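You operate a simulated robot arm through the tools that you are given. There is no shell and no other tool. Be economical: measure what you need, move in short steps, check, and stop when the job is done.

You are at the controls of a simulated two-armed robot. One attempt, no reset.

## Task
Back out the green bolt, turn the tab to the green mark, then tighten all three bolts.
Fine: use the purple driver and put it back. Set down upright: driver.

Only the result counts: the job must be done as asked and must still hold three seconds after the hand-in. Knocking over, shifting, dropping, spilling or breaking anything else fails it.

## Robot
Two 7-joint arms with fingered hands on one trunk, on a base that drives. Base frame: it is fixed to the floor where the robot stands at the start and does not move with it; the origin is under the middle of the robot, x ahead of it, y to its left, z up. Units: cm, degrees, N and s.
The left shoulder is at the start at [7, 16.6, 119.3], the right one opposite. With the tool pointing down near the work surface each hand reaches from about 10 to 90 cm from the robot's upright axis, wherever it stands, measured 20 degrees to its own side. Places, roughly: brown spindle bolt [70, 40, 80]; green spindle bolt [70, 40, 80]; purple spindle bolt [60, 40, 80]; spindle with a grey tab [70, 30, 100]. Payload 4.1 kg a hand.
The tool frame of a hand sits at the grasp point between the pads (the TCP): z along the fingers, y along the line on which they close. The tips reach 3.2 cm beyond it. Largest opening 10.8 cm; the body of the gripper starts 3.8 cm behind the TCP. The gripper is a hand of 4 fingers: y runs from the thumb to the fingers, the wrist lies at [-1.6, -10.8, -18.6] in the tool frame.
Orientation is that of the tool frame in the base frame, as a unit quaternion [x, y, z, w]. With the fingers straight down and the wrist toward the robot, the tool's x, y and z point along [0, 1, 0], [1, 0, 0] and [0, 0, -1] of the base frame.

## Interface
- The arms move only by the tool step_arm. It takes "left_rows", "right_rows" or both (then of equal length, played together; a hand with none holds still); each is a list of rows, each an object of numbers (a shift or turn left out is 0): "tx", "ty", "tz": the shift along the base's x, y, z in units of 50 mm (1.0 is 50 mm); "wx", "wy", "wz": the turn, a rotation vector about the base's x, y, z in units of 8 degrees (1.0 is 8 degrees). In form: [{"tx": .., "ty": .., "tz": .., "wx": .., "wy": .., "wz": ..}, ...]. A call has 1 to 12 rows; each row shifts and turns the commanded pose from where the row before left it. A call with a number of a shift or a turn outside -1 to 1 is refused whole. A row lasts 0.2 s, in which the tool goes at most 5 cm and 8.6 degrees; a call with a longer step from one row to the next is refused whole. Where a pose cannot be reached the arm comes as near as it can. A force on the tool above 50 N (or 10 N above the force at the start of the call, whichever is more), or a blocked arm, ends the call early, and 0.2 s more pass. In this call time passes only in rows, and 0.2 s behind the last. The reply holds the time, the measured pose of the TCP, the force on the tool along the base axes, the opening and the grip force, in the units named above and with some noise, with the torque about the TCP (base axes, N m) and any sound that the robot's microphone picked up, and new pictures: "show" is both (left out), scene, wrist or none (wrist: the cameras of the hands that moved).
- Cameras (640 x 400 px; columns grow to the right, rows downward): "scene" is now at [13.14, 4.33, 143.42]; the picture's right is [0.46, -0.89, 0.00], its down [-0.39, -0.20, -0.90] and it looks along [0.80, 0.41, -0.44] (base axes); focal length 214 px, centre (320, 200). "left" rides on the left gripper at [-6.4, -9.3, -13.2] in its tool frame; the picture's right is [-0.80, -0.28, 0.53], its down [0.55, -0.71, 0.45] and it looks along [0.25, 0.65, 0.72] (tool axes); focal length 247 px, centre (320, 200). "right" rides on the right gripper at [6.4, -9.3, -13.2] in its tool frame; the picture's right is [-0.80, 0.28, -0.53], its down [-0.55, -0.71, 0.45] and it looks along [-0.25, 0.65, 0.72] (tool axes); focal length 247 px, centre (320, 200). There is no depth. A picture from a camera that has moved, and an enlarged one, comes with that camera's place and axes in the base frame and with its lens.
- slide_trunk(by): slides the trunk up (or, below 0, down) by that many cm; the arms and the scene camera ride with it, the base frame stays. It gives what a move gives, with no picture.
- steer(legs): drives the robot by 1 to 6 legs, each [ahead, left, turn to the left] in cm, cm and degrees, along the robot's own axes; the way and the turn of a leg run together, so that a leg with both is an arc; at most 150 cm and 180 degrees a leg. The arms and the cameras ride along, it lands a little off, and it stops where it bumps. It gives what a move gives, and a new picture of the scene camera.
- move_fingers(index, middle, ring, thumb_bend, hand): sets how far each is bent, from 0 (flat) to 100 (curled in); at 30 the hand is open as for a grip, at 70 the pads meet at the TCP. One left out holds its place. A second passes; each finger stops where it meets its share of the squeeze, and holds until it gets a number again. It is the only way to open and close the hand. It gives what a move gives, with no picture; readings hold the bend of each and the force on the fingers (four entries, about 0 where the hand has none), thumb and palm.
- pan_tilt(pan, tilt): turns the head with the scene camera to pan (to the left, within 86 degrees either way) and tilt (down, from -29 to 69), counted from straight ahead of the robot. It gives what a move gives, and a new picture of the scene camera.
- zoom(camera, box): a new picture of the part [left, top, right, bottom] of that camera's present view, enlarged. The clock stands still meanwhile.
- close_job(): hands the job in; it is judged then, once.

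Go step by step. Nothing tells you exact positions but the pictures and the camera data: compare them with the known pose of the tool, close in by small moves and look again before you grip or let go. The budget is 120 turns and 260 pictures, counting those below and the enlarged ones. Unless the task says otherwise, let go and move clear before handing in, and close with one line.

The tools are called after "Call:" by a JSON object that holds its "op" and its "data". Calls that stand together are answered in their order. step_arm: Moves the arms, as the interface text tells. Its arguments: {"type":"object","properties":{"left_rows":{"type":"array","items":{"type":"object","properties":{"tx":{"type":"number"},"ty":{"type":"number"},"tz":{"type":"number"},"wx":{"type":"number"},"wy":{"type":"number"},"wz":{"type":"number"}}}},"right_rows":{"type":"array","items":{"type":"object","properties":{"tx":{"type":"number"},"ty":{"type":"number"},"tz":{"type":"number"},"wx":{"type":"number"},"wy":{"type":"number"},"wz":{"type":"number"}}}},"show":{"type":"string","enum":["both","scene","wrist","none"]}},"required":[]} The other tools are called the same way: slide_trunk (by) slides the trunk up or down; move_fingers (index, middle, ring, thumb_bend, hand) moves the fingers one by one; steer (legs) drives the base; pan_tilt (pan, tilt) turns the head that bears the scene camera; zoom (camera, box) takes an enlarged picture of a part of a camera's view; close_job () hands the job in.

At the start:

```text
time: 0.0
left_eef_pos: [38.74, 48.84, 137.92]
left_ee_rot: [0.707, 0.707, 0.0, 0.0]
left_wrist_force: [0.4, -0.2, 0.5]
left_wrist_torque: [0.02, -0.02, -0.01]
left_finger_gap: 10.76
left_grip_force: 0.0
left_shape: jaw
left_bend: [30.0, 30.0, 30.0, 30.0]
left_finger forces: [0.0, 0.1, 0.1, 0.0, 0.0, 0.0]
right_eef_pos: [56.07, 1.11, 147.52]
right_ee_rot: [0.707, 0.707, 0.0, 0.0]
right_wrist_force: [-0.4, 0.2, -0.2]
right_wrist_torque: [-0.03, -0.02, 0.03]
right_finger_gap: 10.76
right_grip_force: 0.2
right_shape: jaw
right_bend: [30.0, 30.0, 30.0, 30.0]
right_finger forces: [0.0, 0.2, 0.0, 0.0, 0.1, 0.1]
trunk travel left (down, up): [-70.0, 24.0]
robot x, y, heading: [-0.3, 0.21, 0.2]
head pan, tilt: [27.2, 26.0]
```

scene: 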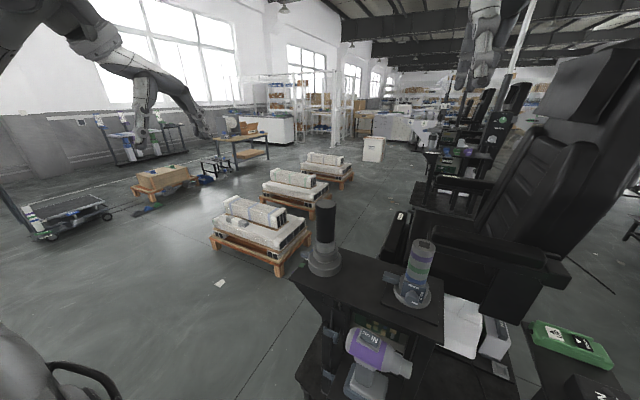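
right: 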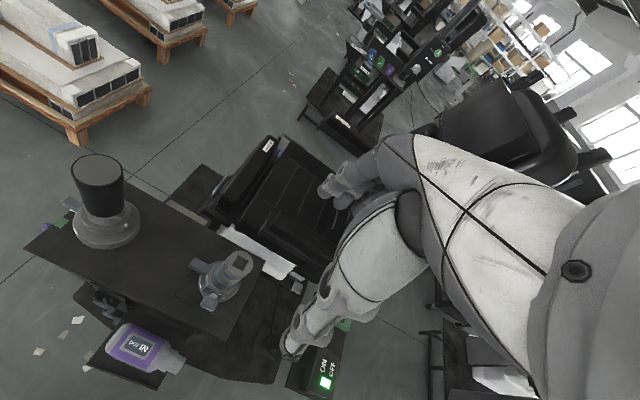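
left: 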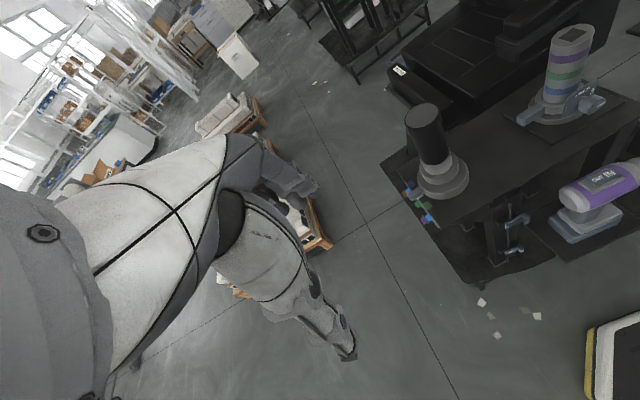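

I see a bench with a dark knob post, a spindle with coloured bands, and a purple driver in front. I'll zoom in to understand it.

Call:
{"op": "zoom", "data": {"camera": "scene", "box": [280, 180, 480, 400]}}

Call:
{"op": "zoom", "data": {"camera": "left", "box": [380, 10, 640, 290]}}

Call:
{"op": "zoom", "data": {"camera": "right", "box": [20, 130, 320, 400]}}

```text
1.82 times, centred on (380, 290) of scene
camera zoom: at [13.14, 4.33, 143.42], right [0.46, -0.89, 0.0], down [-0.39, -0.2, -0.9], along [0.8, 0.41, -0.44], focal length 390 px, centre (211, 36)
```

zoom: 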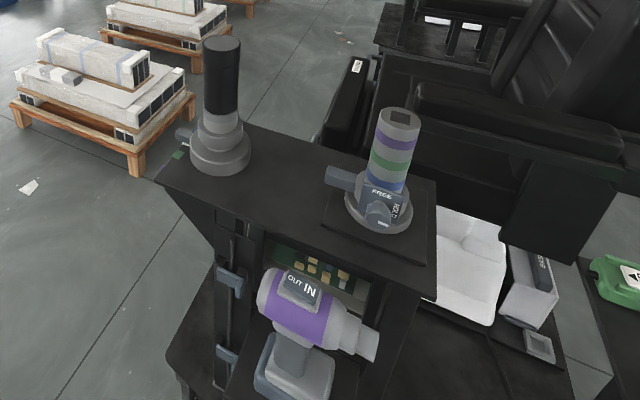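

```text
1.43 times, centred on (510, 150) of left
camera zoom: at [29.57, 42.31, 151.13], right [-0.28, -0.8, -0.53], down [-0.71, 0.55, -0.45], along [0.65, 0.25, -0.72], focal length 353 px, centre (49, 271)
```

zoom: 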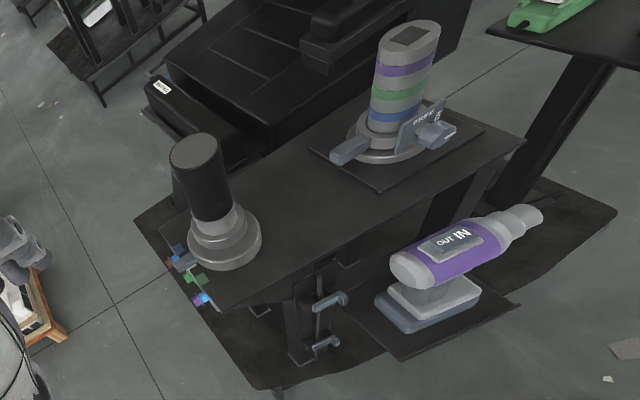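

```text
1.48 times, centred on (170, 265) of right
camera zoom: at [46.85, 7.69, 160.64], right [0.28, -0.8, 0.53], down [-0.71, -0.55, -0.45], along [0.65, -0.25, -0.72], focal length 366 px, centre (542, 104)
```

zoom: 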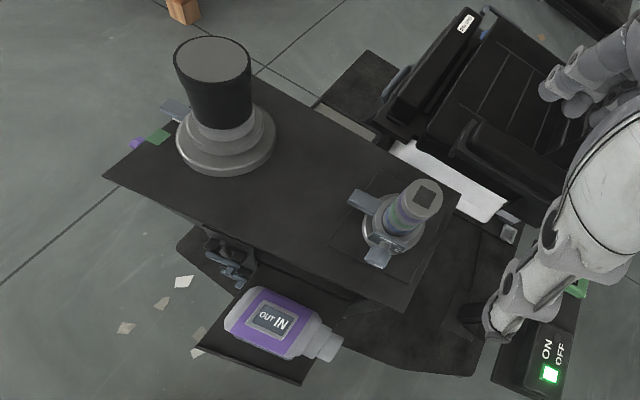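

The bolts must be low near the bench's left side; I'll swing the left hand's camera to look there.

Call:
{"op": "step_arm", "data": {"left_rows": [{"ty": 0.45, "tz": -0.6, "tx": 0.1, "wz": -1}, {"ty": 0.45, "tz": -0.6, "tx": 0.1, "wz": -1}, {"ty": 0.45, "tz": -0.6, "tx": 0.1, "wz": -1}, {"ty": 0.45, "tz": -0.6, "tx": 0.1, "wz": -1}, {"ty": 0.45, "tz": -0.6, "tx": 0.1, "wz": -1}, {"ty": 0.45, "tz": -0.6, "tx": 0.1, "wz": -1}, {"ty": 0.45, "tz": -0.6, "tx": 0.1, "wz": -1}], "show": "wrist"}}

```text
time: 1.6
left_eef_pos: [42.18, 64.67, 116.68]
left_ee_rot: [0.957, 0.292, -0.001, -0.001]
left_wrist_force: [-0.8, 1.0, 0.6]
left_wrist_torque: [-0.01, 0.01, 0.01]
left_finger_gap: 10.76
left_grip_force: 0.1
left_shape: jaw
left_bend: [30.0, 30.0, 30.0, 30.0]
left_finger forces: [0.0, 0.0, 0.0, 0.1, 0.0, 0.0]
right_eef_pos: [56.26, 1.29, 147.47]
right_ee_rot: [0.707, 0.707, 0.0, 0.0]
right_wrist_force: [0.2, -0.3, 0.3]
right_wrist_torque: [-0.02, -0.01, -0.04]
right_finger_gap: 10.74
right_grip_force: 0.0
right_shape: jaw
right_bend: [30.0, 30.0, 30.0, 30.0]
right_finger forces: [0.0, 0.0, 0.0, 0.0, 0.0, 0.1]
trunk travel left (down, up): [-70.0, 24.0]
robot x, y, heading: [0.17, 0.08, 0.0]
head pan, tilt: [27.2, 26.0]
camera left: at [31.85, 68.67, 129.95], right [-0.82, -0.21, -0.53], down [0.06, 0.89, -0.45], along [0.57, -0.4, -0.72], focal length 247 px, centre (320, 200)
```

left: 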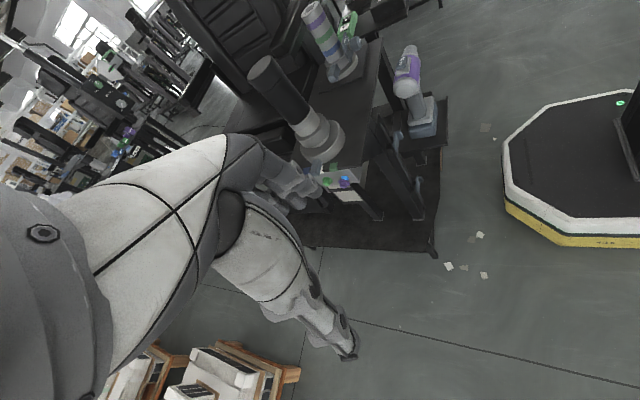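

Call:
{"op": "zoom", "data": {"camera": "left", "box": [230, 20, 470, 260]}}

Call:
{"op": "zoom", "data": {"camera": "left", "box": [290, 140, 400, 230]}}

```text
1.67 times, centred on (350, 140) of left
camera zoom: at [31.85, 68.67, 129.95], right [-0.82, -0.21, -0.53], down [0.06, 0.89, -0.45], along [0.57, -0.4, -0.72], focal length 412 px, centre (270, 300)
```

zoom: 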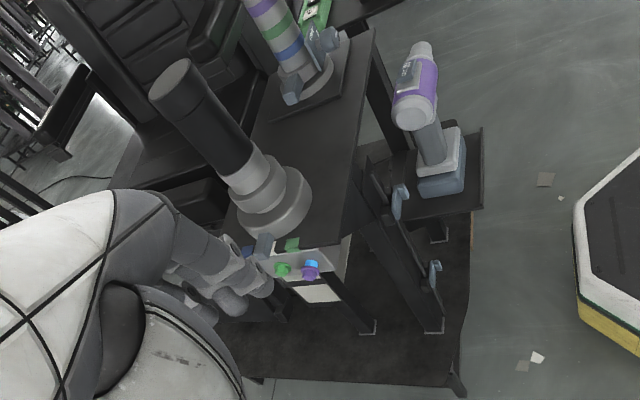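

```text
4.44 times, centred on (345, 185) of left
camera zoom: at [31.85, 68.67, 129.95], right [-0.82, -0.21, -0.53], down [0.06, 0.89, -0.45], along [0.57, -0.4, -0.72], focal length 1098 px, centre (209, 267)
```

zoom: 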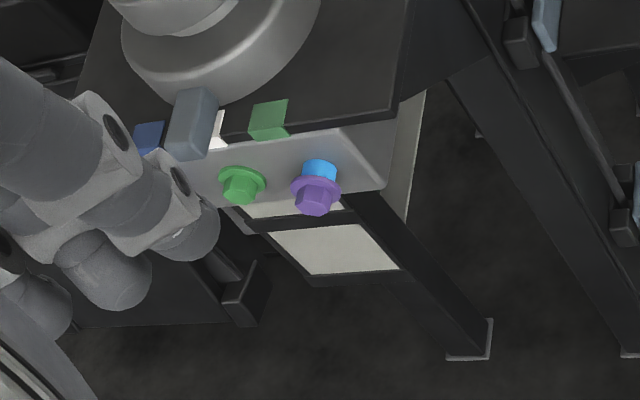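

Call:
{"op": "zoom", "data": {"camera": "scene", "box": [320, 300, 440, 400]}}

Call:
{"op": "zoom", "data": {"camera": "scene", "box": [370, 225, 450, 320]}}

Call:
{"op": "zoom", "data": {"camera": "right", "box": [80, 230, 360, 400]}}

Call:
{"op": "zoom", "data": {"camera": "scene", "box": [520, 300, 640, 400]}}

```text
4.00 times, centred on (380, 350) of scene
camera zoom: at [13.24, 4.46, 143.41], right [0.46, -0.89, 0.0], down [-0.39, -0.2, -0.9], along [0.8, 0.41, -0.44], focal length 858 px, centre (80, -400)
```

zoom: 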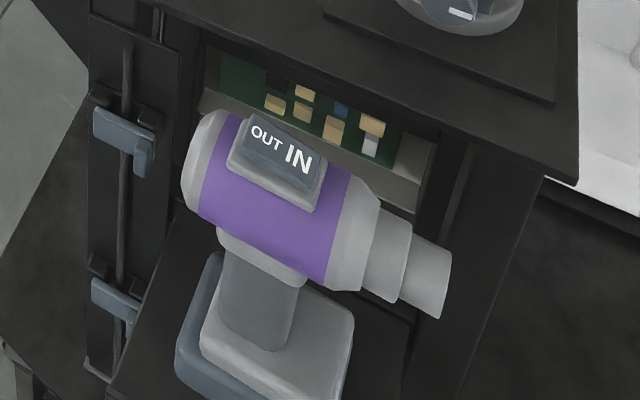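

```text
4.21 times, centred on (410, 272) of scene
camera zoom: at [13.24, 4.46, 143.41], right [0.46, -0.89, 0.0], down [-0.39, -0.2, -0.9], along [0.8, 0.41, -0.44], focal length 903 px, centre (-59, -105)
```

zoom: 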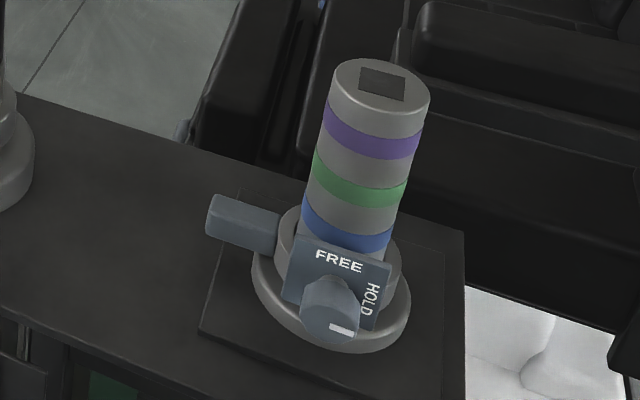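

```text
2.29 times, centred on (220, 315) of right
camera zoom: at [46.96, 7.84, 160.6], right [0.28, -0.8, 0.53], down [-0.71, -0.55, -0.45], along [0.65, -0.25, -0.72], focal length 564 px, centre (549, -63)
```

zoom: 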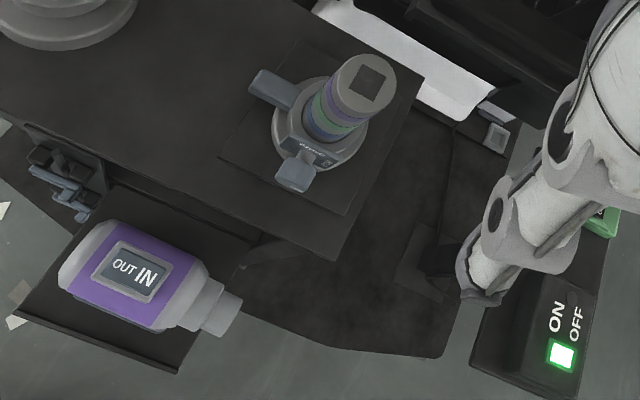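

```text
4.00 times, centred on (580, 350) of scene
camera zoom: at [13.24, 4.46, 143.41], right [0.46, -0.89, 0.0], down [-0.39, -0.2, -0.9], along [0.8, 0.41, -0.44], focal length 858 px, centre (-720, -400)
```

zoom: 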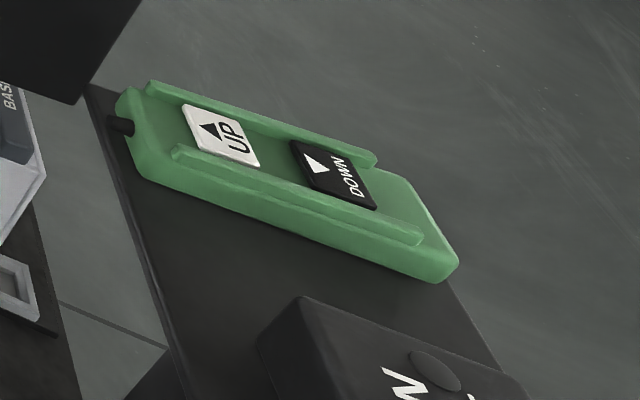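

The bolts sit on the bench's left face (~y 36, z 80); the driver stands at about (48, 7, 84) nose toward −y. I'll back the base off a little and bring the right hand horizontal so its camera can inspect the driver.

Call:
{"op": "steer", "data": {"legs": [[-18, 0, 0]]}}

Call:
{"op": "pan_tilt", "data": {"pan": 10, "tilt": 45}}

Call:
{"op": "step_arm", "data": {"right_rows": [{"wx": 0.57, "wy": -0.57, "wz": -0.57, "tz": -0.6, "tx": -0.1}, {"wx": 0.57, "wy": -0.57, "wz": -0.57, "tz": -0.6, "tx": -0.1}, {"wx": 0.57, "wy": -0.57, "wz": -0.57, "tz": -0.6, "tx": -0.1}, {"wx": 0.57, "wy": -0.57, "wz": -0.57, "tz": -0.6, "tx": -0.1}, {"wx": 0.57, "wy": -0.57, "wz": -0.57, "tz": -0.6, "tx": -0.1}, {"wx": 0.57, "wy": -0.57, "wz": -0.57, "tz": -0.6, "tx": -0.1}, {"wx": 0.57, "wy": -0.57, "wz": -0.57, "tz": -0.6, "tx": -0.1}, {"wx": 0.57, "wy": -0.57, "wz": -0.57, "tz": -0.6, "tx": -0.1}]}}

```text
time: 3.1
left_eef_pos: [24.02, 64.63, 116.81]
left_ee_rot: [0.956, 0.292, -0.001, 0.0]
left_wrist_force: [-0.2, 0.0, -0.4]
left_wrist_torque: [0.04, 0.01, 0.02]
left_finger_gap: 10.77
left_grip_force: 0.1
left_shape: jaw
left_bend: [30.0, 30.0, 30.0, 30.0]
left_finger forces: [0.0, 0.0, 0.1, 0.1, 0.0, 0.1]
right_eef_pos: [38.15, 1.26, 147.31]
right_ee_rot: [0.707, 0.708, -0.001, 0.0]
right_wrist_force: [-0.2, 0.0, 0.0]
right_wrist_torque: [0.0, 0.03, -0.02]
right_finger_gap: 10.79
right_grip_force: 0.1
right_shape: jaw
right_bend: [30.0, 30.0, 30.0, 30.0]
right_finger forces: [0.1, 0.0, 0.0, 0.1, 0.0, 0.0]
trunk travel left (down, up): [-70.0, 24.0]
robot x, y, heading: [-17.96, 0.05, -0.1]
head pan, tilt: [27.2, 26.0]
camera scene: at [-4.82, 4.33, 143.4], right [0.46, -0.89, 0.0], down [-0.39, -0.2, -0.9], along [0.8, 0.41, -0.44], focal length 214 px, centre (320, 200)
```

scene: 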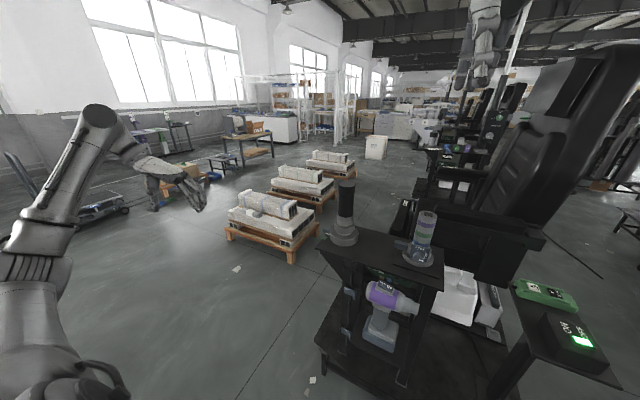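

```text
time: 3.9
left_eef_pos: [23.84, 64.45, 116.79]
left_ee_rot: [0.956, 0.292, 0.0, 0.001]
left_wrist_force: [-0.2, -0.2, -0.2]
left_wrist_torque: [-0.01, -0.02, 0.0]
left_finger_gap: 10.76
left_grip_force: 0.0
left_shape: jaw
left_bend: [30.0, 30.0, 30.0, 30.0]
left_finger forces: [0.1, 0.0, 0.0, 0.0, 0.0, 0.0]
right_eef_pos: [37.88, 1.26, 147.6]
right_ee_rot: [0.707, 0.708, 0.0, 0.0]
right_wrist_force: [0.5, -0.2, 0.2]
right_wrist_torque: [-0.02, -0.02, 0.0]
right_finger_gap: 10.76
right_grip_force: 0.1
right_shape: jaw
right_bend: [30.0, 30.0, 30.0, 30.0]
right_finger forces: [0.0, 0.0, 0.0, 0.0, 0.1, 0.1]
trunk travel left (down, up): [-70.0, 24.0]
robot x, y, heading: [-18.2, -0.23, 0.3]
head pan, tilt: [10.0, 45.0]
camera scene: at [-5.19, 1.54, 140.54], right [0.18, -0.98, 0.0], down [-0.7, -0.12, -0.71], along [0.7, 0.12, -0.71], focal length 214 px, centre (320, 200)
```

scene: 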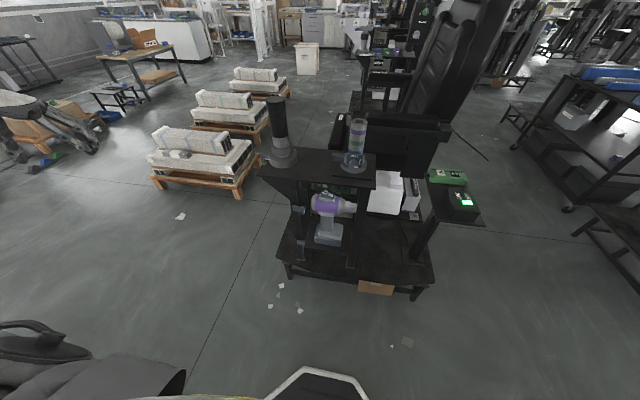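

```text
time: 5.7
left_eef_pos: [24.05, 64.79, 116.78]
left_ee_rot: [0.956, 0.292, -0.001, 0.0]
left_wrist_force: [-0.1, 0.4, 0.5]
left_wrist_torque: [-0.04, 0.01, -0.02]
left_finger_gap: 10.77
left_grip_force: 0.0
left_shape: jaw
left_bend: [30.0, 30.0, 30.0, 30.0]
left_finger forces: [0.1, 0.0, 0.0, 0.1, 0.1, 0.1]
right_eef_pos: [34.14, 1.2, 123.57]
right_ee_rot: [0.815, 0.39, 0.429, 0.0]
right_wrist_force: [0.3, 0.0, -0.5]
right_wrist_torque: [-0.03, -0.01, -0.03]
right_finger_gap: 10.78
right_grip_force: 0.1
right_shape: jaw
right_bend: [30.0, 30.0, 30.0, 30.0]
right_finger forces: [0.0, 0.0, 0.0, 0.0, 0.0, 0.0]
trunk travel left (down, up): [-70.0, 24.0]
robot x, y, heading: [-17.94, 0.08, -0.0]
head pan, tilt: [10.0, 45.0]
camera scene: at [-5.05, 1.67, 140.52], right [0.17, -0.98, 0.0], down [-0.7, -0.12, -0.71], along [0.7, 0.12, -0.71], focal length 214 px, centre (320, 200)
camera right: at [21.19, 7.55, 133.22], right [-0.46, -0.88, -0.13], down [-0.32, 0.29, -0.9], along [0.83, -0.37, -0.41], focal length 247 px, centre (320, 200)
```

scene: 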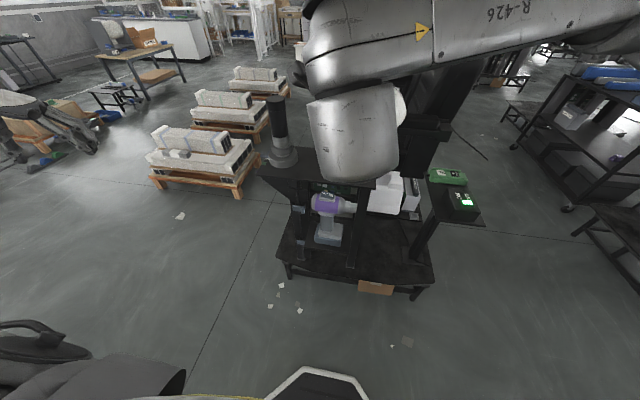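
right: 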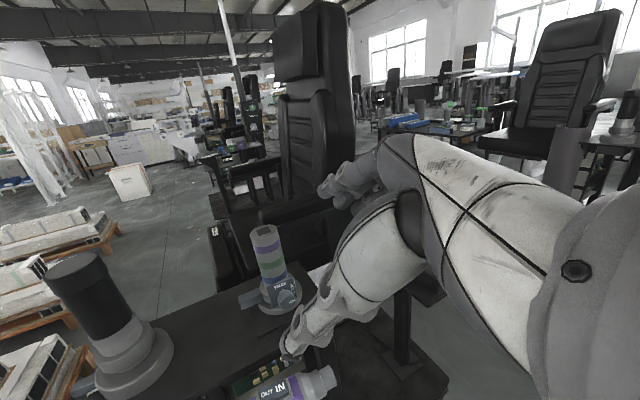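

Call:
{"op": "step_arm", "data": {"right_rows": [{"wx": 0.57, "wy": -0.57, "wz": -0.57, "tz": -0.8, "ty": 0.2, "tx": -0.1}, {"wx": 0.57, "wy": -0.57, "wz": -0.57, "tz": -0.8, "ty": 0.2, "tx": -0.1}, {"wx": 0.57, "wy": -0.57, "wz": -0.57, "tz": -0.8, "ty": 0.2, "tx": -0.1}, {"wx": 0.57, "wy": -0.57, "wz": -0.57, "tz": -0.8, "ty": 0.2, "tx": -0.1}, {"wx": 0.57, "wy": -0.57, "wz": -0.57, "tz": -0.8, "ty": 0.2, "tx": -0.1}, {"wx": 0.57, "wy": -0.57, "wz": -0.57, "tz": -0.8, "ty": 0.2, "tx": -0.1}, {"wx": 0.57, "wy": -0.57, "wz": -0.57, "tz": -0.8, "ty": 0.2, "tx": -0.1}], "show": "wrist"}}

Call:
{"op": "zoom", "data": {"camera": "scene", "box": [240, 140, 440, 300]}}

```text
time: 7.5
left_eef_pos: [23.89, 64.47, 116.85]
left_ee_rot: [0.956, 0.292, -0.001, 0.0]
left_wrist_force: [0.2, 0.7, -0.7]
left_wrist_torque: [0.04, -0.02, -0.04]
left_finger_gap: 10.73
left_grip_force: 0.0
left_shape: jaw
left_bend: [30.0, 30.0, 30.0, 30.0]
left_finger forces: [0.0, 0.0, 0.1, 0.1, 0.0, 0.1]
right_eef_pos: [34.15, 4.92, 98.19]
right_ee_rot: [0.702, -0.047, 0.71, 0.019]
right_wrist_force: [0.4, 0.1, -0.3]
right_wrist_torque: [0.02, -0.02, 0.01]
right_finger_gap: 10.77
right_grip_force: 0.0
right_shape: jaw
right_bend: [30.0, 30.0, 30.0, 30.0]
right_finger forces: [0.1, 0.0, 0.1, 0.0, 0.1, 0.0]
trunk travel left (down, up): [-70.0, 24.0]
robot x, y, heading: [-17.71, -0.14, -0.0]
head pan, tilt: [10.0, 45.0]
stopped in row 7 (right hand): the arm was blocked; the commanded pose is now the measured one
camera right: at [21.99, 15.22, 104.8], right [-0.55, -0.2, -0.81], down [0.52, 0.68, -0.52], along [0.66, -0.7, -0.27], focal length 247 px, centre (320, 200)
```

right: 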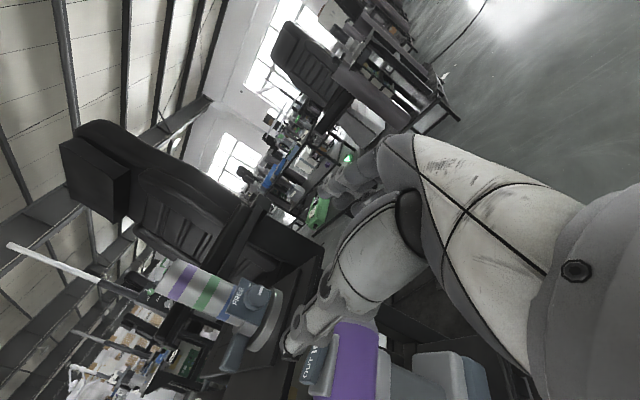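

```text
2.50 times, centred on (340, 220) of scene
camera zoom: at [-5.19, 1.48, 140.53], right [0.17, -0.98, 0.0], down [-0.7, -0.12, -0.71], along [0.7, 0.12, -0.71], focal length 536 px, centre (270, 150)
```

zoom: 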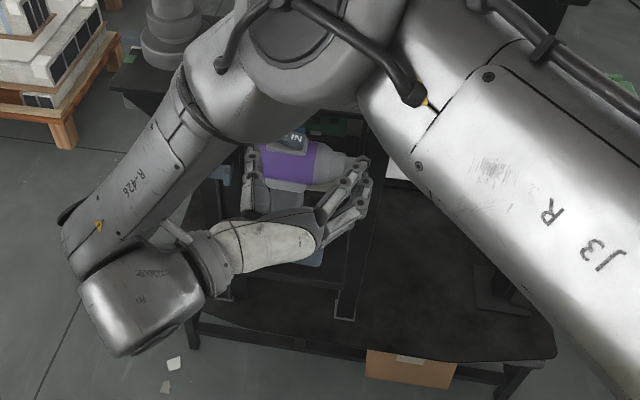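

Call:
{"op": "step_arm", "data": {"right_rows": [{"tx": -0.6, "tz": 0.4, "ty": -0.3}, {"tx": -0.6, "tz": 0.4, "ty": -0.3, "wz": 0.9}, {"tx": 0, "tz": 0.4, "wz": 0.9}], "show": "wrist"}}

```text
time: 8.5
left_eef_pos: [23.76, 64.67, 116.84]
left_ee_rot: [0.956, 0.292, 0.0, 0.0]
left_wrist_force: [0.4, 0.3, -0.3]
left_wrist_torque: [-0.01, 0.03, 0.0]
left_finger_gap: 10.77
left_grip_force: 0.1
left_shape: jaw
left_bend: [30.0, 30.0, 30.0, 30.0]
left_finger forces: [0.1, 0.1, 0.1, 0.0, 0.0, 0.0]
right_eef_pos: [26.89, 0.26, 99.34]
right_ee_rot: [0.746, 0.022, 0.663, -0.057]
right_wrist_force: [0.2, -0.5, 0.6]
right_wrist_torque: [0.03, 0.01, 0.03]
right_finger_gap: 10.75
right_grip_force: 0.1
right_shape: jaw
right_bend: [30.0, 30.0, 30.0, 30.0]
right_finger forces: [0.0, 0.0, 0.0, 0.0, 0.1, 0.0]
trunk travel left (down, up): [-70.0, 24.0]
robot x, y, heading: [-18.41, 0.18, 0.2]
head pan, tilt: [10.0, 45.0]
stopped in row 3 (right hand): the arm was blocked; the commanded pose is now the measured one
camera right: at [13.71, 7.81, 107.75], right [-0.59, -0.31, -0.75], down [0.3, 0.77, -0.56], along [0.75, -0.55, -0.36], focal length 247 px, centre (320, 200)
```

right: 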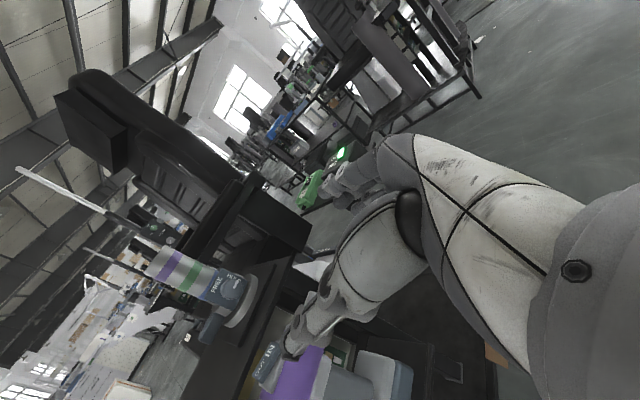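

Call:
{"op": "step_arm", "data": {"right_rows": [{"tx": 0.2, "tz": 0.6, "wx": -0.57, "wy": 0.57, "wz": 0.45}, {"tx": 0.2, "tz": 0.6, "wx": -0.57, "wy": 0.57, "wz": 0.45}, {"tx": 0.2, "tz": 0.6, "wx": -0.57, "wy": 0.57, "wz": 0.45}, {"tx": 0.2, "tz": 0.6, "ty": -0.3, "wx": -0.57, "wy": 0.57, "wz": 0.45}, {"tx": 0.2, "tz": 0.6, "ty": -0.3, "wx": -0.57, "wy": 0.57, "wz": 0.45}, {"tz": 0.6, "ty": -0.3, "wx": -0.57, "wy": 0.57, "wz": 0.45}, {"tz": 0.6, "ty": -0.3, "wx": -0.57, "wy": 0.57, "wz": 0.45}, {"tz": 0.6, "ty": -0.3, "wx": -0.57, "wy": 0.57, "wz": 0.45}, {"tz": 0.3, "ty": -0.3, "wx": -0.57, "wy": 0.57, "wz": 0.45}, {"ty": -0.3, "wx": -0.57, "wy": 0.57, "wz": 0.45}, {"ty": -0.3, "wx": -0.57, "wy": 0.57, "wz": 0.45}, {"ty": -0.3, "wx": -0.57, "wy": 0.57, "wz": 0.45}], "show": "wrist"}}

```text
time: 11.1
left_eef_pos: [23.91, 64.37, 116.95]
left_ee_rot: [0.956, 0.293, -0.001, 0.0]
left_wrist_force: [0.5, 0.6, 0.2]
left_wrist_torque: [0.0, 0.03, 0.01]
left_finger_gap: 10.78
left_grip_force: 0.0
left_shape: jaw
left_bend: [30.0, 30.0, 30.0, 30.0]
left_finger forces: [0.0, 0.0, 0.0, 0.0, 0.0, 0.1]
right_eef_pos: [31.95, -13.16, 125.01]
right_ee_rot: [0.836, 0.533, 0.123, 0.044]
right_wrist_force: [0.5, -0.6, 0.4]
right_wrist_torque: [0.03, 0.02, 0.01]
right_finger_gap: 10.79
right_grip_force: 0.2
right_shape: jaw
right_bend: [30.0, 30.0, 30.0, 30.0]
right_finger forces: [0.1, 0.0, 0.0, 0.1, 0.0, 0.0]
trunk travel left (down, up): [-70.0, 24.0]
robot x, y, heading: [-18.1, 0.36, -0.0]
head pan, tilt: [10.0, 45.0]
camera right: at [23.0, -4.14, 136.77], right [-0.2, -0.87, 0.44], down [-0.73, -0.17, -0.66], along [0.65, -0.46, -0.6], focal length 247 px, centre (320, 200)
```

right: 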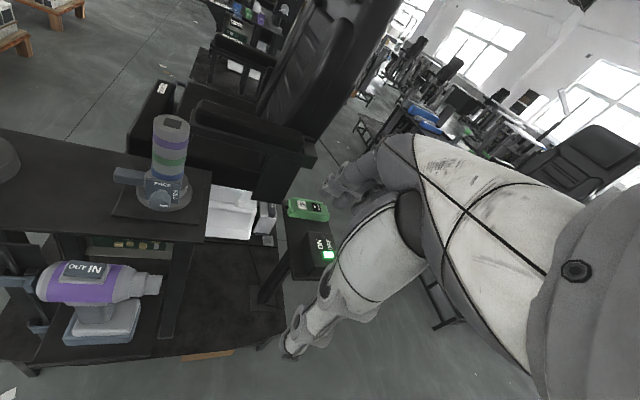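

Call:
{"op": "zoom", "data": {"camera": "right", "box": [0, 230, 200, 370]}}

Call:
{"op": "zoom", "data": {"camera": "scene", "box": [260, 150, 400, 260]}}

```text
2.86 times, centred on (100, 300) of right
camera zoom: at [23.0, -4.14, 136.77], right [-0.2, -0.87, 0.44], down [-0.73, -0.17, -0.66], along [0.65, -0.46, -0.6], focal length 706 px, centre (949, -86)
```

zoom: 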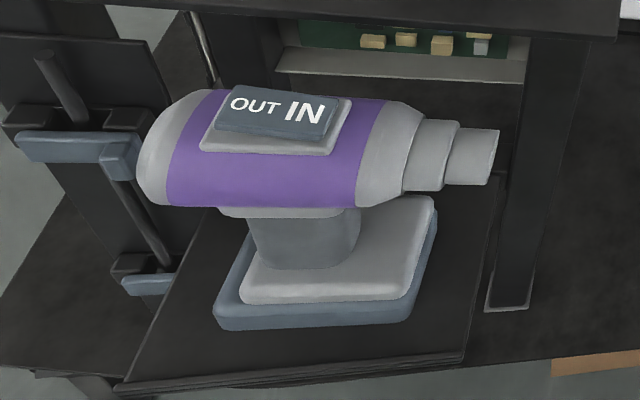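

```text
3.64 times, centred on (330, 205) of scene
camera zoom: at [-5.09, 1.42, 140.52], right [0.17, -0.98, 0.0], down [-0.7, -0.12, -0.71], along [0.7, 0.12, -0.71], focal length 780 px, centre (284, 182)
```

zoom: 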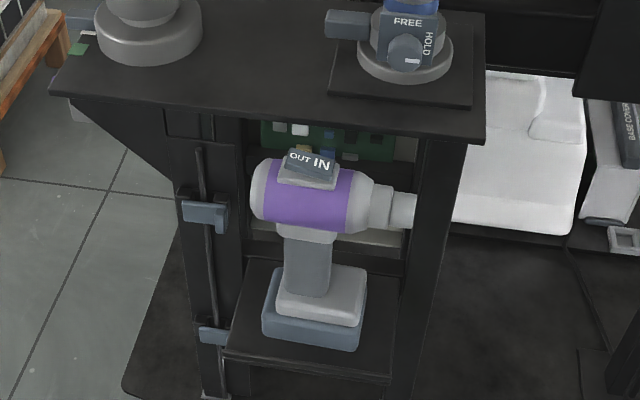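

The driver's rocker has OUT (rear) and IN (front, seems selected); top at about (48.5, 8.3, 89). I'll straighten the right hand and shape a single-finger poke, then look at it.

Call:
{"op": "step_arm", "data": {"right_rows": [{"wx": -0.2, "wy": 0.43, "wz": 0.78, "tx": 0.4, "ty": 0.3}, {"wx": -0.2, "wy": 0.43, "wz": 0.78, "tx": 0.4, "ty": 0.3}, {"wx": -0.2, "wy": 0.43, "wz": 0.78, "tx": 0.4, "ty": 0.3}, {"wx": -0.2, "wy": 0.43, "wz": 0.78, "tx": 0.4, "ty": 0.3}], "show": "none"}}

Call:
{"op": "move_fingers", "data": {"hand": "right", "index": 60, "middle": 100, "ring": 100, "thumb_bend": 100}}

Call:
{"op": "zoom", "data": {"camera": "right", "box": [0, 0, 640, 400]}}

Call:
{"op": "zoom", "data": {"camera": "scene", "box": [220, 60, 480, 260]}}

```text
time: 12.1
left_eef_pos: [24.27, 64.5, 116.9]
left_ee_rot: [0.957, 0.291, -0.001, 0.0]
left_wrist_force: [0.3, 0.1, -0.1]
left_wrist_torque: [-0.01, 0.02, 0.05]
left_finger_gap: 10.75
left_grip_force: 0.1
left_shape: jaw
left_bend: [30.0, 30.0, 30.0, 30.0]
left_finger forces: [0.0, 0.0, 0.0, 0.1, 0.0, 0.0]
right_eef_pos: [40.1, -7.08, 124.79]
right_ee_rot: [0.706, 0.708, 0.0, -0.002]
right_wrist_force: [-0.7, -0.6, -0.1]
right_wrist_torque: [-0.02, 0.09, 0.03]
right_finger_gap: 10.79
right_grip_force: 0.1
right_shape: jaw
right_bend: [30.0, 30.0, 30.0, 30.0]
right_finger forces: [0.1, 0.0, 0.1, 0.0, 0.0, 0.0]
trunk travel left (down, up): [-70.0, 24.0]
robot x, y, heading: [-18.34, -0.08, 0.1]
head pan, tilt: [10.0, 45.0]
```

```text
time: 13.1
left_eef_pos: [23.95, 64.57, 116.84]
left_ee_rot: [0.956, 0.293, -0.001, 0.001]
left_wrist_force: [0.0, 0.2, -1.1]
left_wrist_torque: [-0.01, -0.01, -0.01]
left_finger_gap: 10.75
left_grip_force: 0.2
left_shape: jaw
left_bend: [30.0, 30.0, 30.0, 30.0]
left_finger forces: [0.0, 0.0, 0.0, 0.0, 0.0, 0.0]
right_eef_pos: [39.8, -7.07, 124.85]
right_ee_rot: [0.706, 0.708, 0.001, -0.002]
right_wrist_force: [0.4, 0.6, -0.5]
right_wrist_torque: [0.0, -0.02, -0.01]
right_finger_gap: 1.2
right_grip_force: 0.1
right_shape: fingers
right_bend: [56.0, 100.0, 100.0, 89.0]
right_finger forces: [0.0, 0.0, 0.0, 0.0, 0.0, 0.0]
trunk travel left (down, up): [-70.0, 24.0]
robot x, y, heading: [-17.89, -0.27, 0.4]
head pan, tilt: [10.0, 45.0]
```

```text
1.00 times, centred on (320, 200) of right
camera zoom: at [30.69, -0.6, 138.05], right [0.29, -0.8, 0.53], down [-0.71, -0.55, -0.45], along [0.65, -0.25, -0.72], focal length 247 px, centre (320, 200)
```

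zoom: 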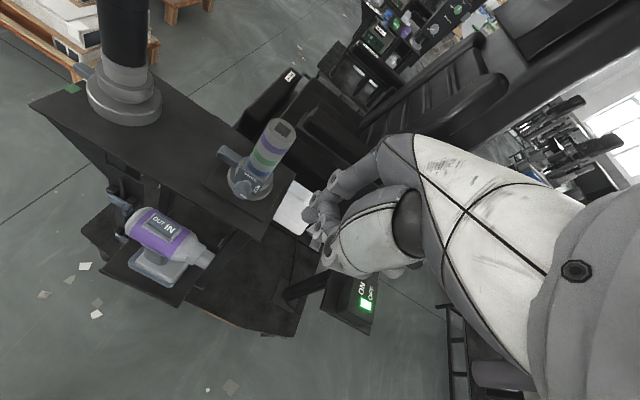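

```text
2.00 times, centred on (350, 160) of scene
camera zoom: at [-5.1, 1.53, 140.52], right [0.17, -0.98, 0.0], down [-0.7, -0.12, -0.71], along [0.7, 0.12, -0.71], focal length 429 px, centre (260, 280)
```

zoom: 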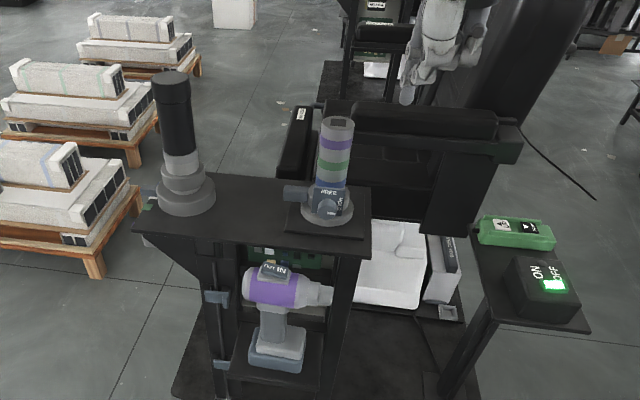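

Call:
{"op": "zoom", "data": {"camera": "scene", "box": [390, 60, 490, 122]}}

Call:
{"op": "zoom", "data": {"camera": "right", "box": [270, 130, 450, 290]}}

```text
6.40 times, centred on (440, 91) of scene
camera zoom: at [-5.1, 1.53, 140.52], right [0.17, -0.98, 0.0], down [-0.7, -0.12, -0.71], along [0.7, 0.12, -0.71], focal length 1373 px, centre (-448, 898)
```

zoom: 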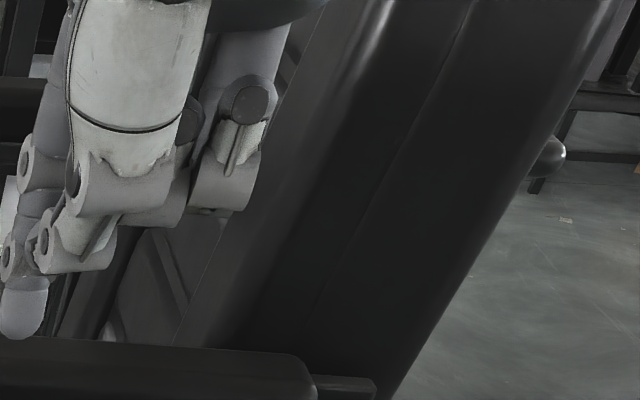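

```text
2.50 times, centred on (360, 210) of right
camera zoom: at [30.69, -0.6, 138.05], right [0.29, -0.8, 0.53], down [-0.71, -0.55, -0.45], along [0.65, -0.25, -0.72], focal length 617 px, centre (220, 175)
```

zoom: 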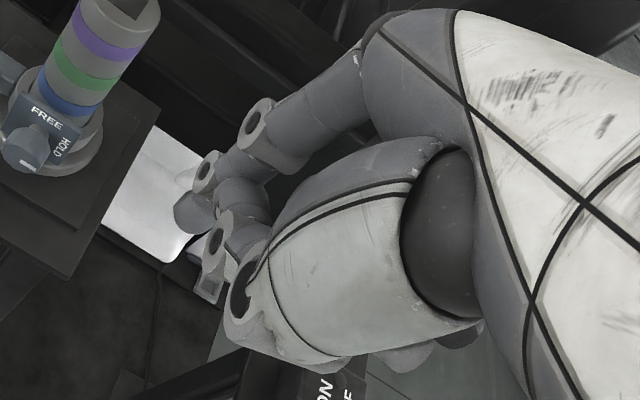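

Index tip is about (+3, +1.2, −3.6) from the TCP. Moving it above the OUT half.

Call:
{"op": "step_arm", "data": {"right_rows": [{"tx": 0.28, "ty": 0.8}, {"tx": 0.28, "ty": 0.8}, {"tx": 0.28, "ty": 0.8}, {"tx": 0.28, "ty": 0.8}, {"tz": -0.9}, {"tz": -0.9}, {"tz": -0.9}, {"tz": -0.9}, {"tz": -0.9}, {"tz": -0.8}]}}

Call:
{"op": "zoom", "data": {"camera": "right", "box": [180, 130, 380, 290]}}

Call:
{"op": "zoom", "data": {"camera": "scene", "box": [260, 130, 400, 240]}}

```text
time: 15.3
left_eef_pos: [24.07, 64.48, 116.84]
left_ee_rot: [0.956, 0.292, -0.001, 0.0]
left_wrist_force: [-0.1, 0.6, 0.2]
left_wrist_torque: [0.0, 0.01, 0.05]
left_finger_gap: 10.76
left_grip_force: 0.0
left_shape: jaw
left_bend: [30.0, 30.0, 30.0, 30.0]
left_finger forces: [0.0, 0.0, 0.0, 0.1, 0.0, 0.1]
right_eef_pos: [45.48, 8.89, 98.36]
right_ee_rot: [0.707, 0.707, 0.0, -0.002]
right_wrist_force: [0.2, 0.0, 0.6]
right_wrist_torque: [0.0, -0.02, -0.03]
right_finger_gap: 1.22
right_grip_force: 0.2
right_shape: fingers
right_bend: [56.0, 100.0, 100.0, 89.0]
right_finger forces: [0.0, 0.0, 0.0, 0.0, 0.0, 0.0]
trunk travel left (down, up): [-70.0, 24.0]
robot x, y, heading: [-18.24, -0.0, -0.0]
head pan, tilt: [10.0, 45.0]
camera scene: at [-5.03, 1.56, 140.52], right [0.17, -0.98, 0.0], down [-0.7, -0.12, -0.71], along [0.7, 0.12, -0.71], focal length 214 px, centre (320, 200)
camera right: at [36.3, 15.38, 111.56], right [0.29, -0.8, 0.53], down [-0.71, -0.55, -0.45], along [0.65, -0.25, -0.72], focal length 247 px, centre (320, 200)
```

scene: 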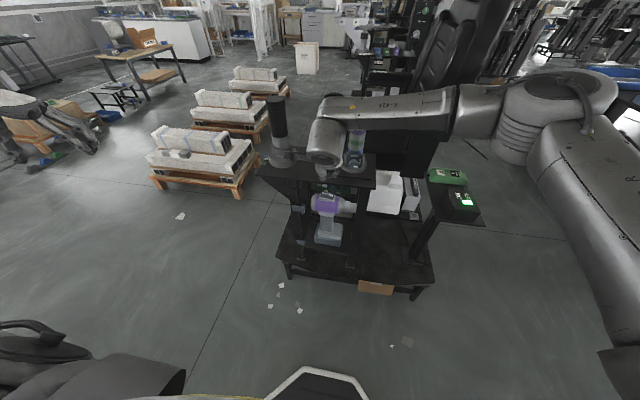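
right: 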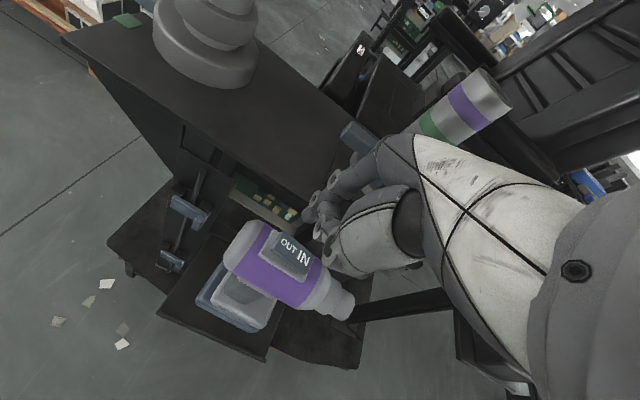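

```text
2.50 times, centred on (280, 210) of right
camera zoom: at [36.3, 15.38, 111.56], right [0.29, -0.8, 0.53], down [-0.71, -0.55, -0.45], along [0.65, -0.25, -0.72], focal length 617 px, centre (420, 175)
```

zoom: 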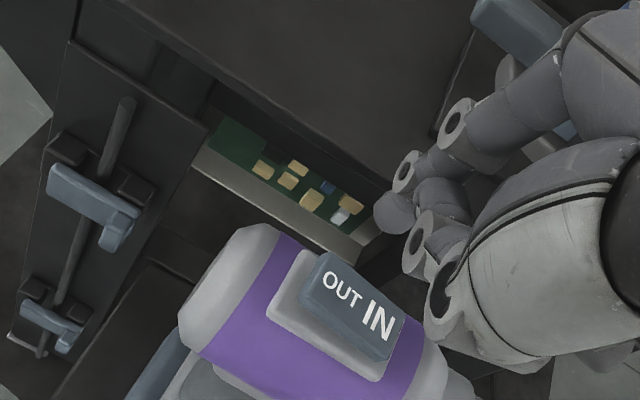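

```text
3.64 times, centred on (330, 185) of scene
camera zoom: at [-5.03, 1.56, 140.52], right [0.17, -0.98, 0.0], down [-0.7, -0.12, -0.71], along [0.7, 0.12, -0.71], focal length 780 px, centre (284, 254)
```

zoom: 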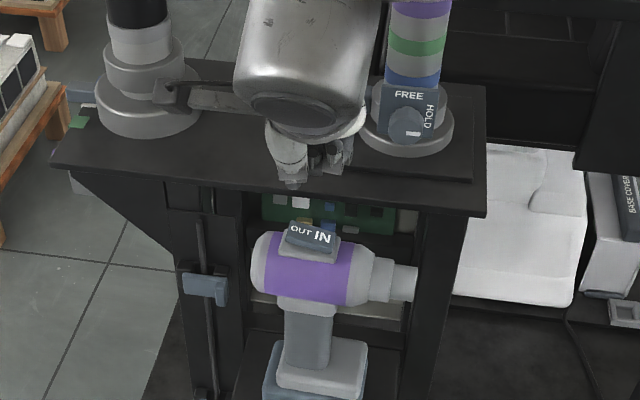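

Call:
{"op": "step_arm", "data": {"right_rows": [{"ty": -0.06, "tz": -0.2}, {"tz": -0.2}, {"tz": -0.2}, {"tz": -0.1}, {"tz": -0.06}, {"tz": -0.06}, {"tz": -0.06}], "show": "wrist"}}

Call:
{"op": "zoom", "data": {"camera": "right", "box": [180, 130, 380, 290]}}

```text
time: 16.9
left_eef_pos: [23.96, 64.48, 116.94]
left_ee_rot: [0.956, 0.292, -0.001, 0.0]
left_wrist_force: [0.0, -0.1, -0.2]
left_wrist_torque: [0.02, 0.01, -0.01]
left_finger_gap: 10.74
left_grip_force: 0.1
left_shape: jaw
left_bend: [30.0, 30.0, 30.0, 30.0]
left_finger forces: [0.0, 0.0, 0.1, 0.0, 0.1, 0.1]
right_eef_pos: [45.45, 8.48, 93.89]
right_ee_rot: [0.707, 0.707, 0.001, -0.002]
right_wrist_force: [0.1, -0.4, 0.3]
right_wrist_torque: [0.02, -0.02, 0.03]
right_finger_gap: 1.21
right_grip_force: 0.0
right_shape: fingers
right_bend: [56.0, 100.0, 100.0, 89.0]
right_finger forces: [0.0, 0.0, 0.1, 0.0, 0.0, 0.0]
trunk travel left (down, up): [-70.0, 24.0]
robot x, y, heading: [-18.05, -0.33, 0.0]
head pan, tilt: [10.0, 45.0]
camera right: at [36.24, 15.05, 107.19], right [0.29, -0.8, 0.53], down [-0.71, -0.55, -0.45], along [0.65, -0.25, -0.72], focal length 247 px, centre (320, 200)
```

right: 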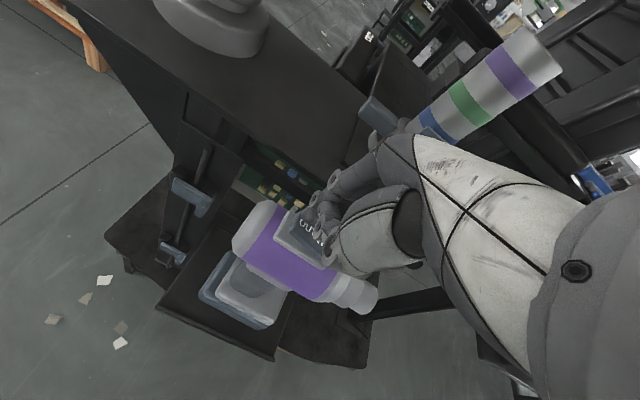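

```text
2.50 times, centred on (280, 210) of right
camera zoom: at [36.24, 15.05, 107.19], right [0.29, -0.8, 0.53], down [-0.71, -0.55, -0.45], along [0.65, -0.25, -0.72], focal length 617 px, centre (420, 175)
```

zoom: 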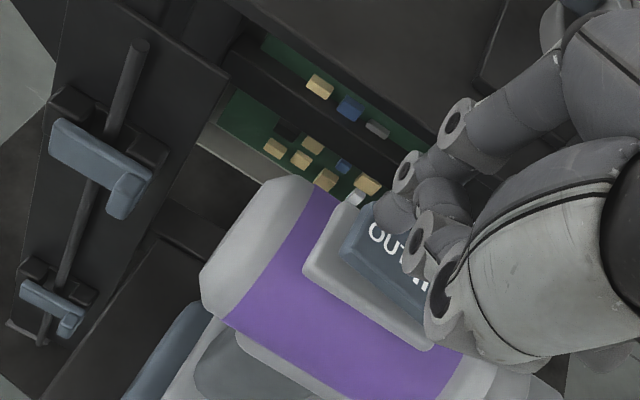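

Call:
{"op": "step_arm", "data": {"right_rows": [{"tz": -0.06}, {"tz": -0.06}, {"tz": -0.06}, {"tz": -0.06}], "show": "none"}}

Call:
{"op": "zoom", "data": {"camera": "right", "box": [230, 130, 380, 250]}}

Call:
{"op": "zoom", "data": {"camera": "scene", "box": [300, 160, 380, 220]}}

```text
time: 17.9
left_eef_pos: [23.6, 64.48, 117.2]
left_ee_rot: [0.956, 0.292, 0.002, 0.0]
left_wrist_force: [0.0, 0.3, 0.7]
left_wrist_torque: [-0.03, -0.03, -0.02]
left_finger_gap: 10.77
left_grip_force: 0.0
left_shape: jaw
left_bend: [30.0, 30.0, 30.0, 30.0]
left_finger forces: [0.0, 0.0, 0.1, 0.0, 0.0, 0.0]
right_eef_pos: [45.25, 8.5, 93.3]
right_ee_rot: [0.707, 0.707, 0.004, -0.001]
right_wrist_force: [0.3, 0.0, 28.8]
right_wrist_torque: [0.25, -1.14, -0.01]
right_finger_gap: 1.28
right_grip_force: 14.1
right_shape: fingers
right_bend: [56.0, 100.0, 100.0, 90.0]
right_finger forces: [28.5, 0.0, 0.0, 0.0, 0.1, 0.1]
trunk travel left (down, up): [-70.0, 24.0]
robot x, y, heading: [-18.45, 0.03, 0.1]
head pan, tilt: [10.0, 45.0]
```

```text
3.33 times, centred on (305, 190) of right
camera zoom: at [35.92, 15.05, 106.42], right [0.28, -0.8, 0.53], down [-0.7, -0.55, -0.46], along [0.65, -0.24, -0.72], focal length 823 px, centre (370, 233)
```

zoom: 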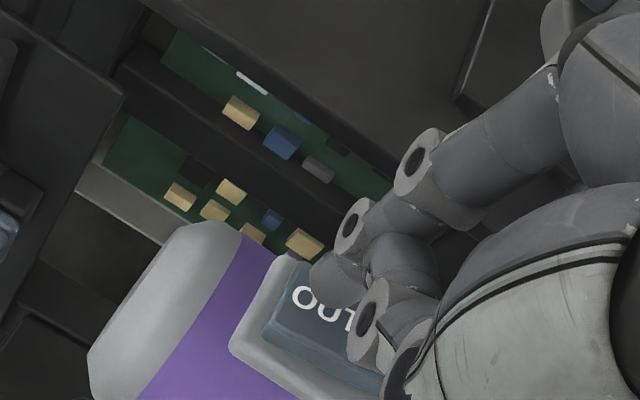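

```text
6.67 times, centred on (340, 190) of scene
camera zoom: at [-5.55, 1.47, 140.62], right [0.17, -0.98, 0.0], down [-0.69, -0.12, -0.71], along [0.7, 0.12, -0.7], focal length 1430 px, centre (187, 267)
```

zoom: 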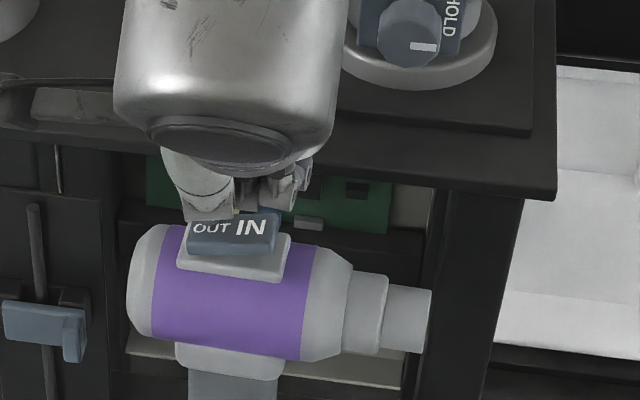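

28 N pressed but no click; the tip looks near the far edge of the rocker. Lift, shift toward the robot, retry.

Call:
{"op": "step_arm", "data": {"right_rows": [{"tz": 0.2}, {"tx": -0.22, "ty": 0.05}, {"tz": -0.14}, {"tz": -0.06}, {"tz": -0.06}, {"tz": -0.06}], "show": "none"}}

Call:
{"op": "zoom", "data": {"camera": "right", "box": [230, 130, 380, 250]}}

Call:
{"op": "zoom", "data": {"camera": "scene", "box": [300, 160, 380, 220]}}

```text
time: 19.3
left_eef_pos: [23.86, 64.5, 117.01]
left_ee_rot: [0.956, 0.292, 0.001, -0.001]
left_wrist_force: [0.4, 0.3, -0.3]
left_wrist_torque: [0.0, 0.04, -0.04]
left_finger_gap: 10.75
left_grip_force: 0.1
left_shape: jaw
left_bend: [30.0, 30.0, 30.0, 30.0]
left_finger forces: [0.0, 0.1, 0.1, 0.0, 0.0, 0.0]
right_eef_pos: [44.45, 9.05, 93.1]
right_ee_rot: [0.707, 0.707, 0.008, 0.001]
right_wrist_force: [-5.3, -1.5, 31.1]
right_wrist_torque: [0.15, -0.87, 0.01]
right_finger_gap: 1.25
right_grip_force: 15.7
right_shape: fingers
right_bend: [59.0, 100.0, 100.0, 90.0]
right_finger forces: [30.1, 0.1, 0.1, 0.0, 0.1, 0.1]
trunk travel left (down, up): [-70.0, 24.0]
robot x, y, heading: [-17.97, -0.13, 0.0]
head pan, tilt: [10.0, 45.0]
stopped in row 6 (right hand): the force on the tool passed its limit (the readings are from after the stop); the commanded pose is now the measured one
```

```text
3.33 times, centred on (305, 190) of right
camera zoom: at [35.12, 15.41, 106.27], right [0.28, -0.8, 0.53], down [-0.7, -0.55, -0.46], along [0.66, -0.24, -0.71], focal length 823 px, centre (370, 233)
```

zoom: 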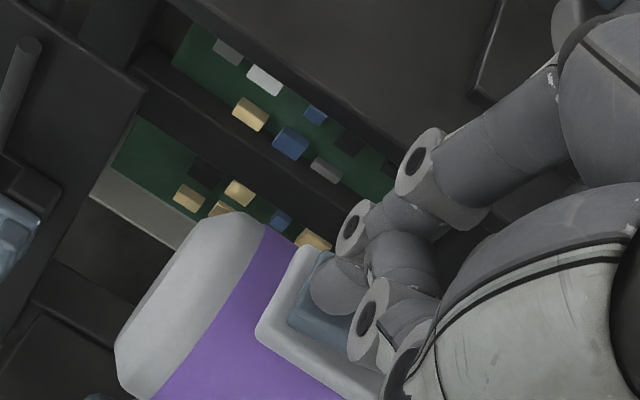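

```text
6.67 times, centred on (340, 190) of scene
camera zoom: at [-5.36, 1.47, 140.54], right [0.17, -0.98, 0.0], down [-0.7, -0.12, -0.71], along [0.7, 0.12, -0.71], focal length 1430 px, centre (187, 267)
```

zoom: 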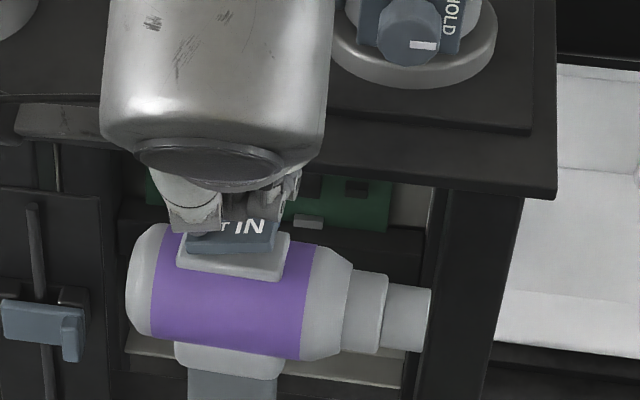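

Call:
{"op": "step_arm", "data": {"right_rows": [{"tz": 0.4}, {"tz": 0.8}, {"tz": 0.8, "ty": -0.6, "tx": -0.6}], "show": "none"}}

Call:
{"op": "zoom", "data": {"camera": "right", "box": [150, 160, 350, 320]}}

Call:
{"op": "zoom", "data": {"camera": "scene", "box": [300, 170, 360, 220]}}

```text
refused: row 3 steps farther than a row can; nothing moved
```

```text
2.50 times, centred on (250, 240) of right
camera zoom: at [35.12, 15.41, 106.27], right [0.28, -0.8, 0.53], down [-0.7, -0.55, -0.46], along [0.66, -0.24, -0.71], focal length 617 px, centre (495, 100)
```

zoom: 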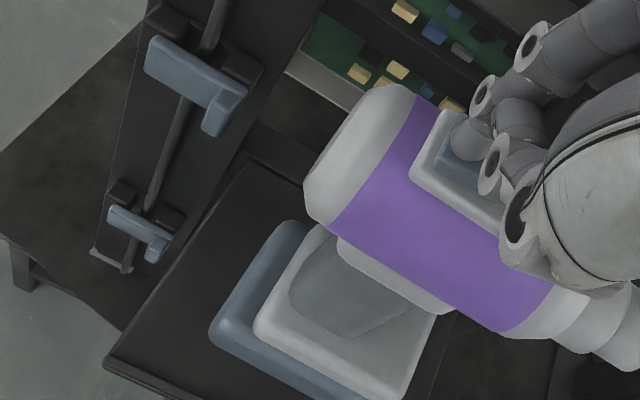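

```text
8.00 times, centred on (330, 195) of scene
camera zoom: at [-5.36, 1.47, 140.54], right [0.17, -0.98, 0.0], down [-0.7, -0.12, -0.71], along [0.7, 0.12, -0.71], focal length 1716 px, centre (240, 240)
```

zoom: 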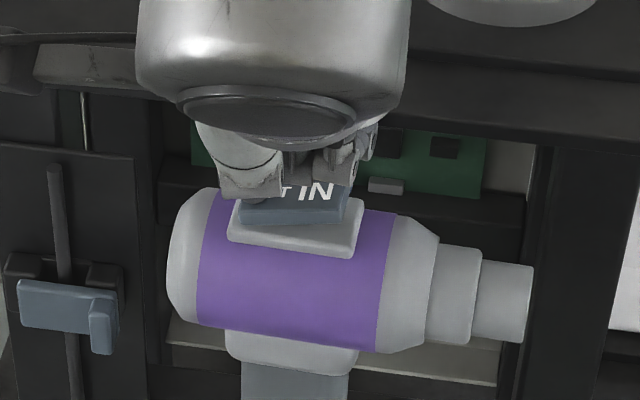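

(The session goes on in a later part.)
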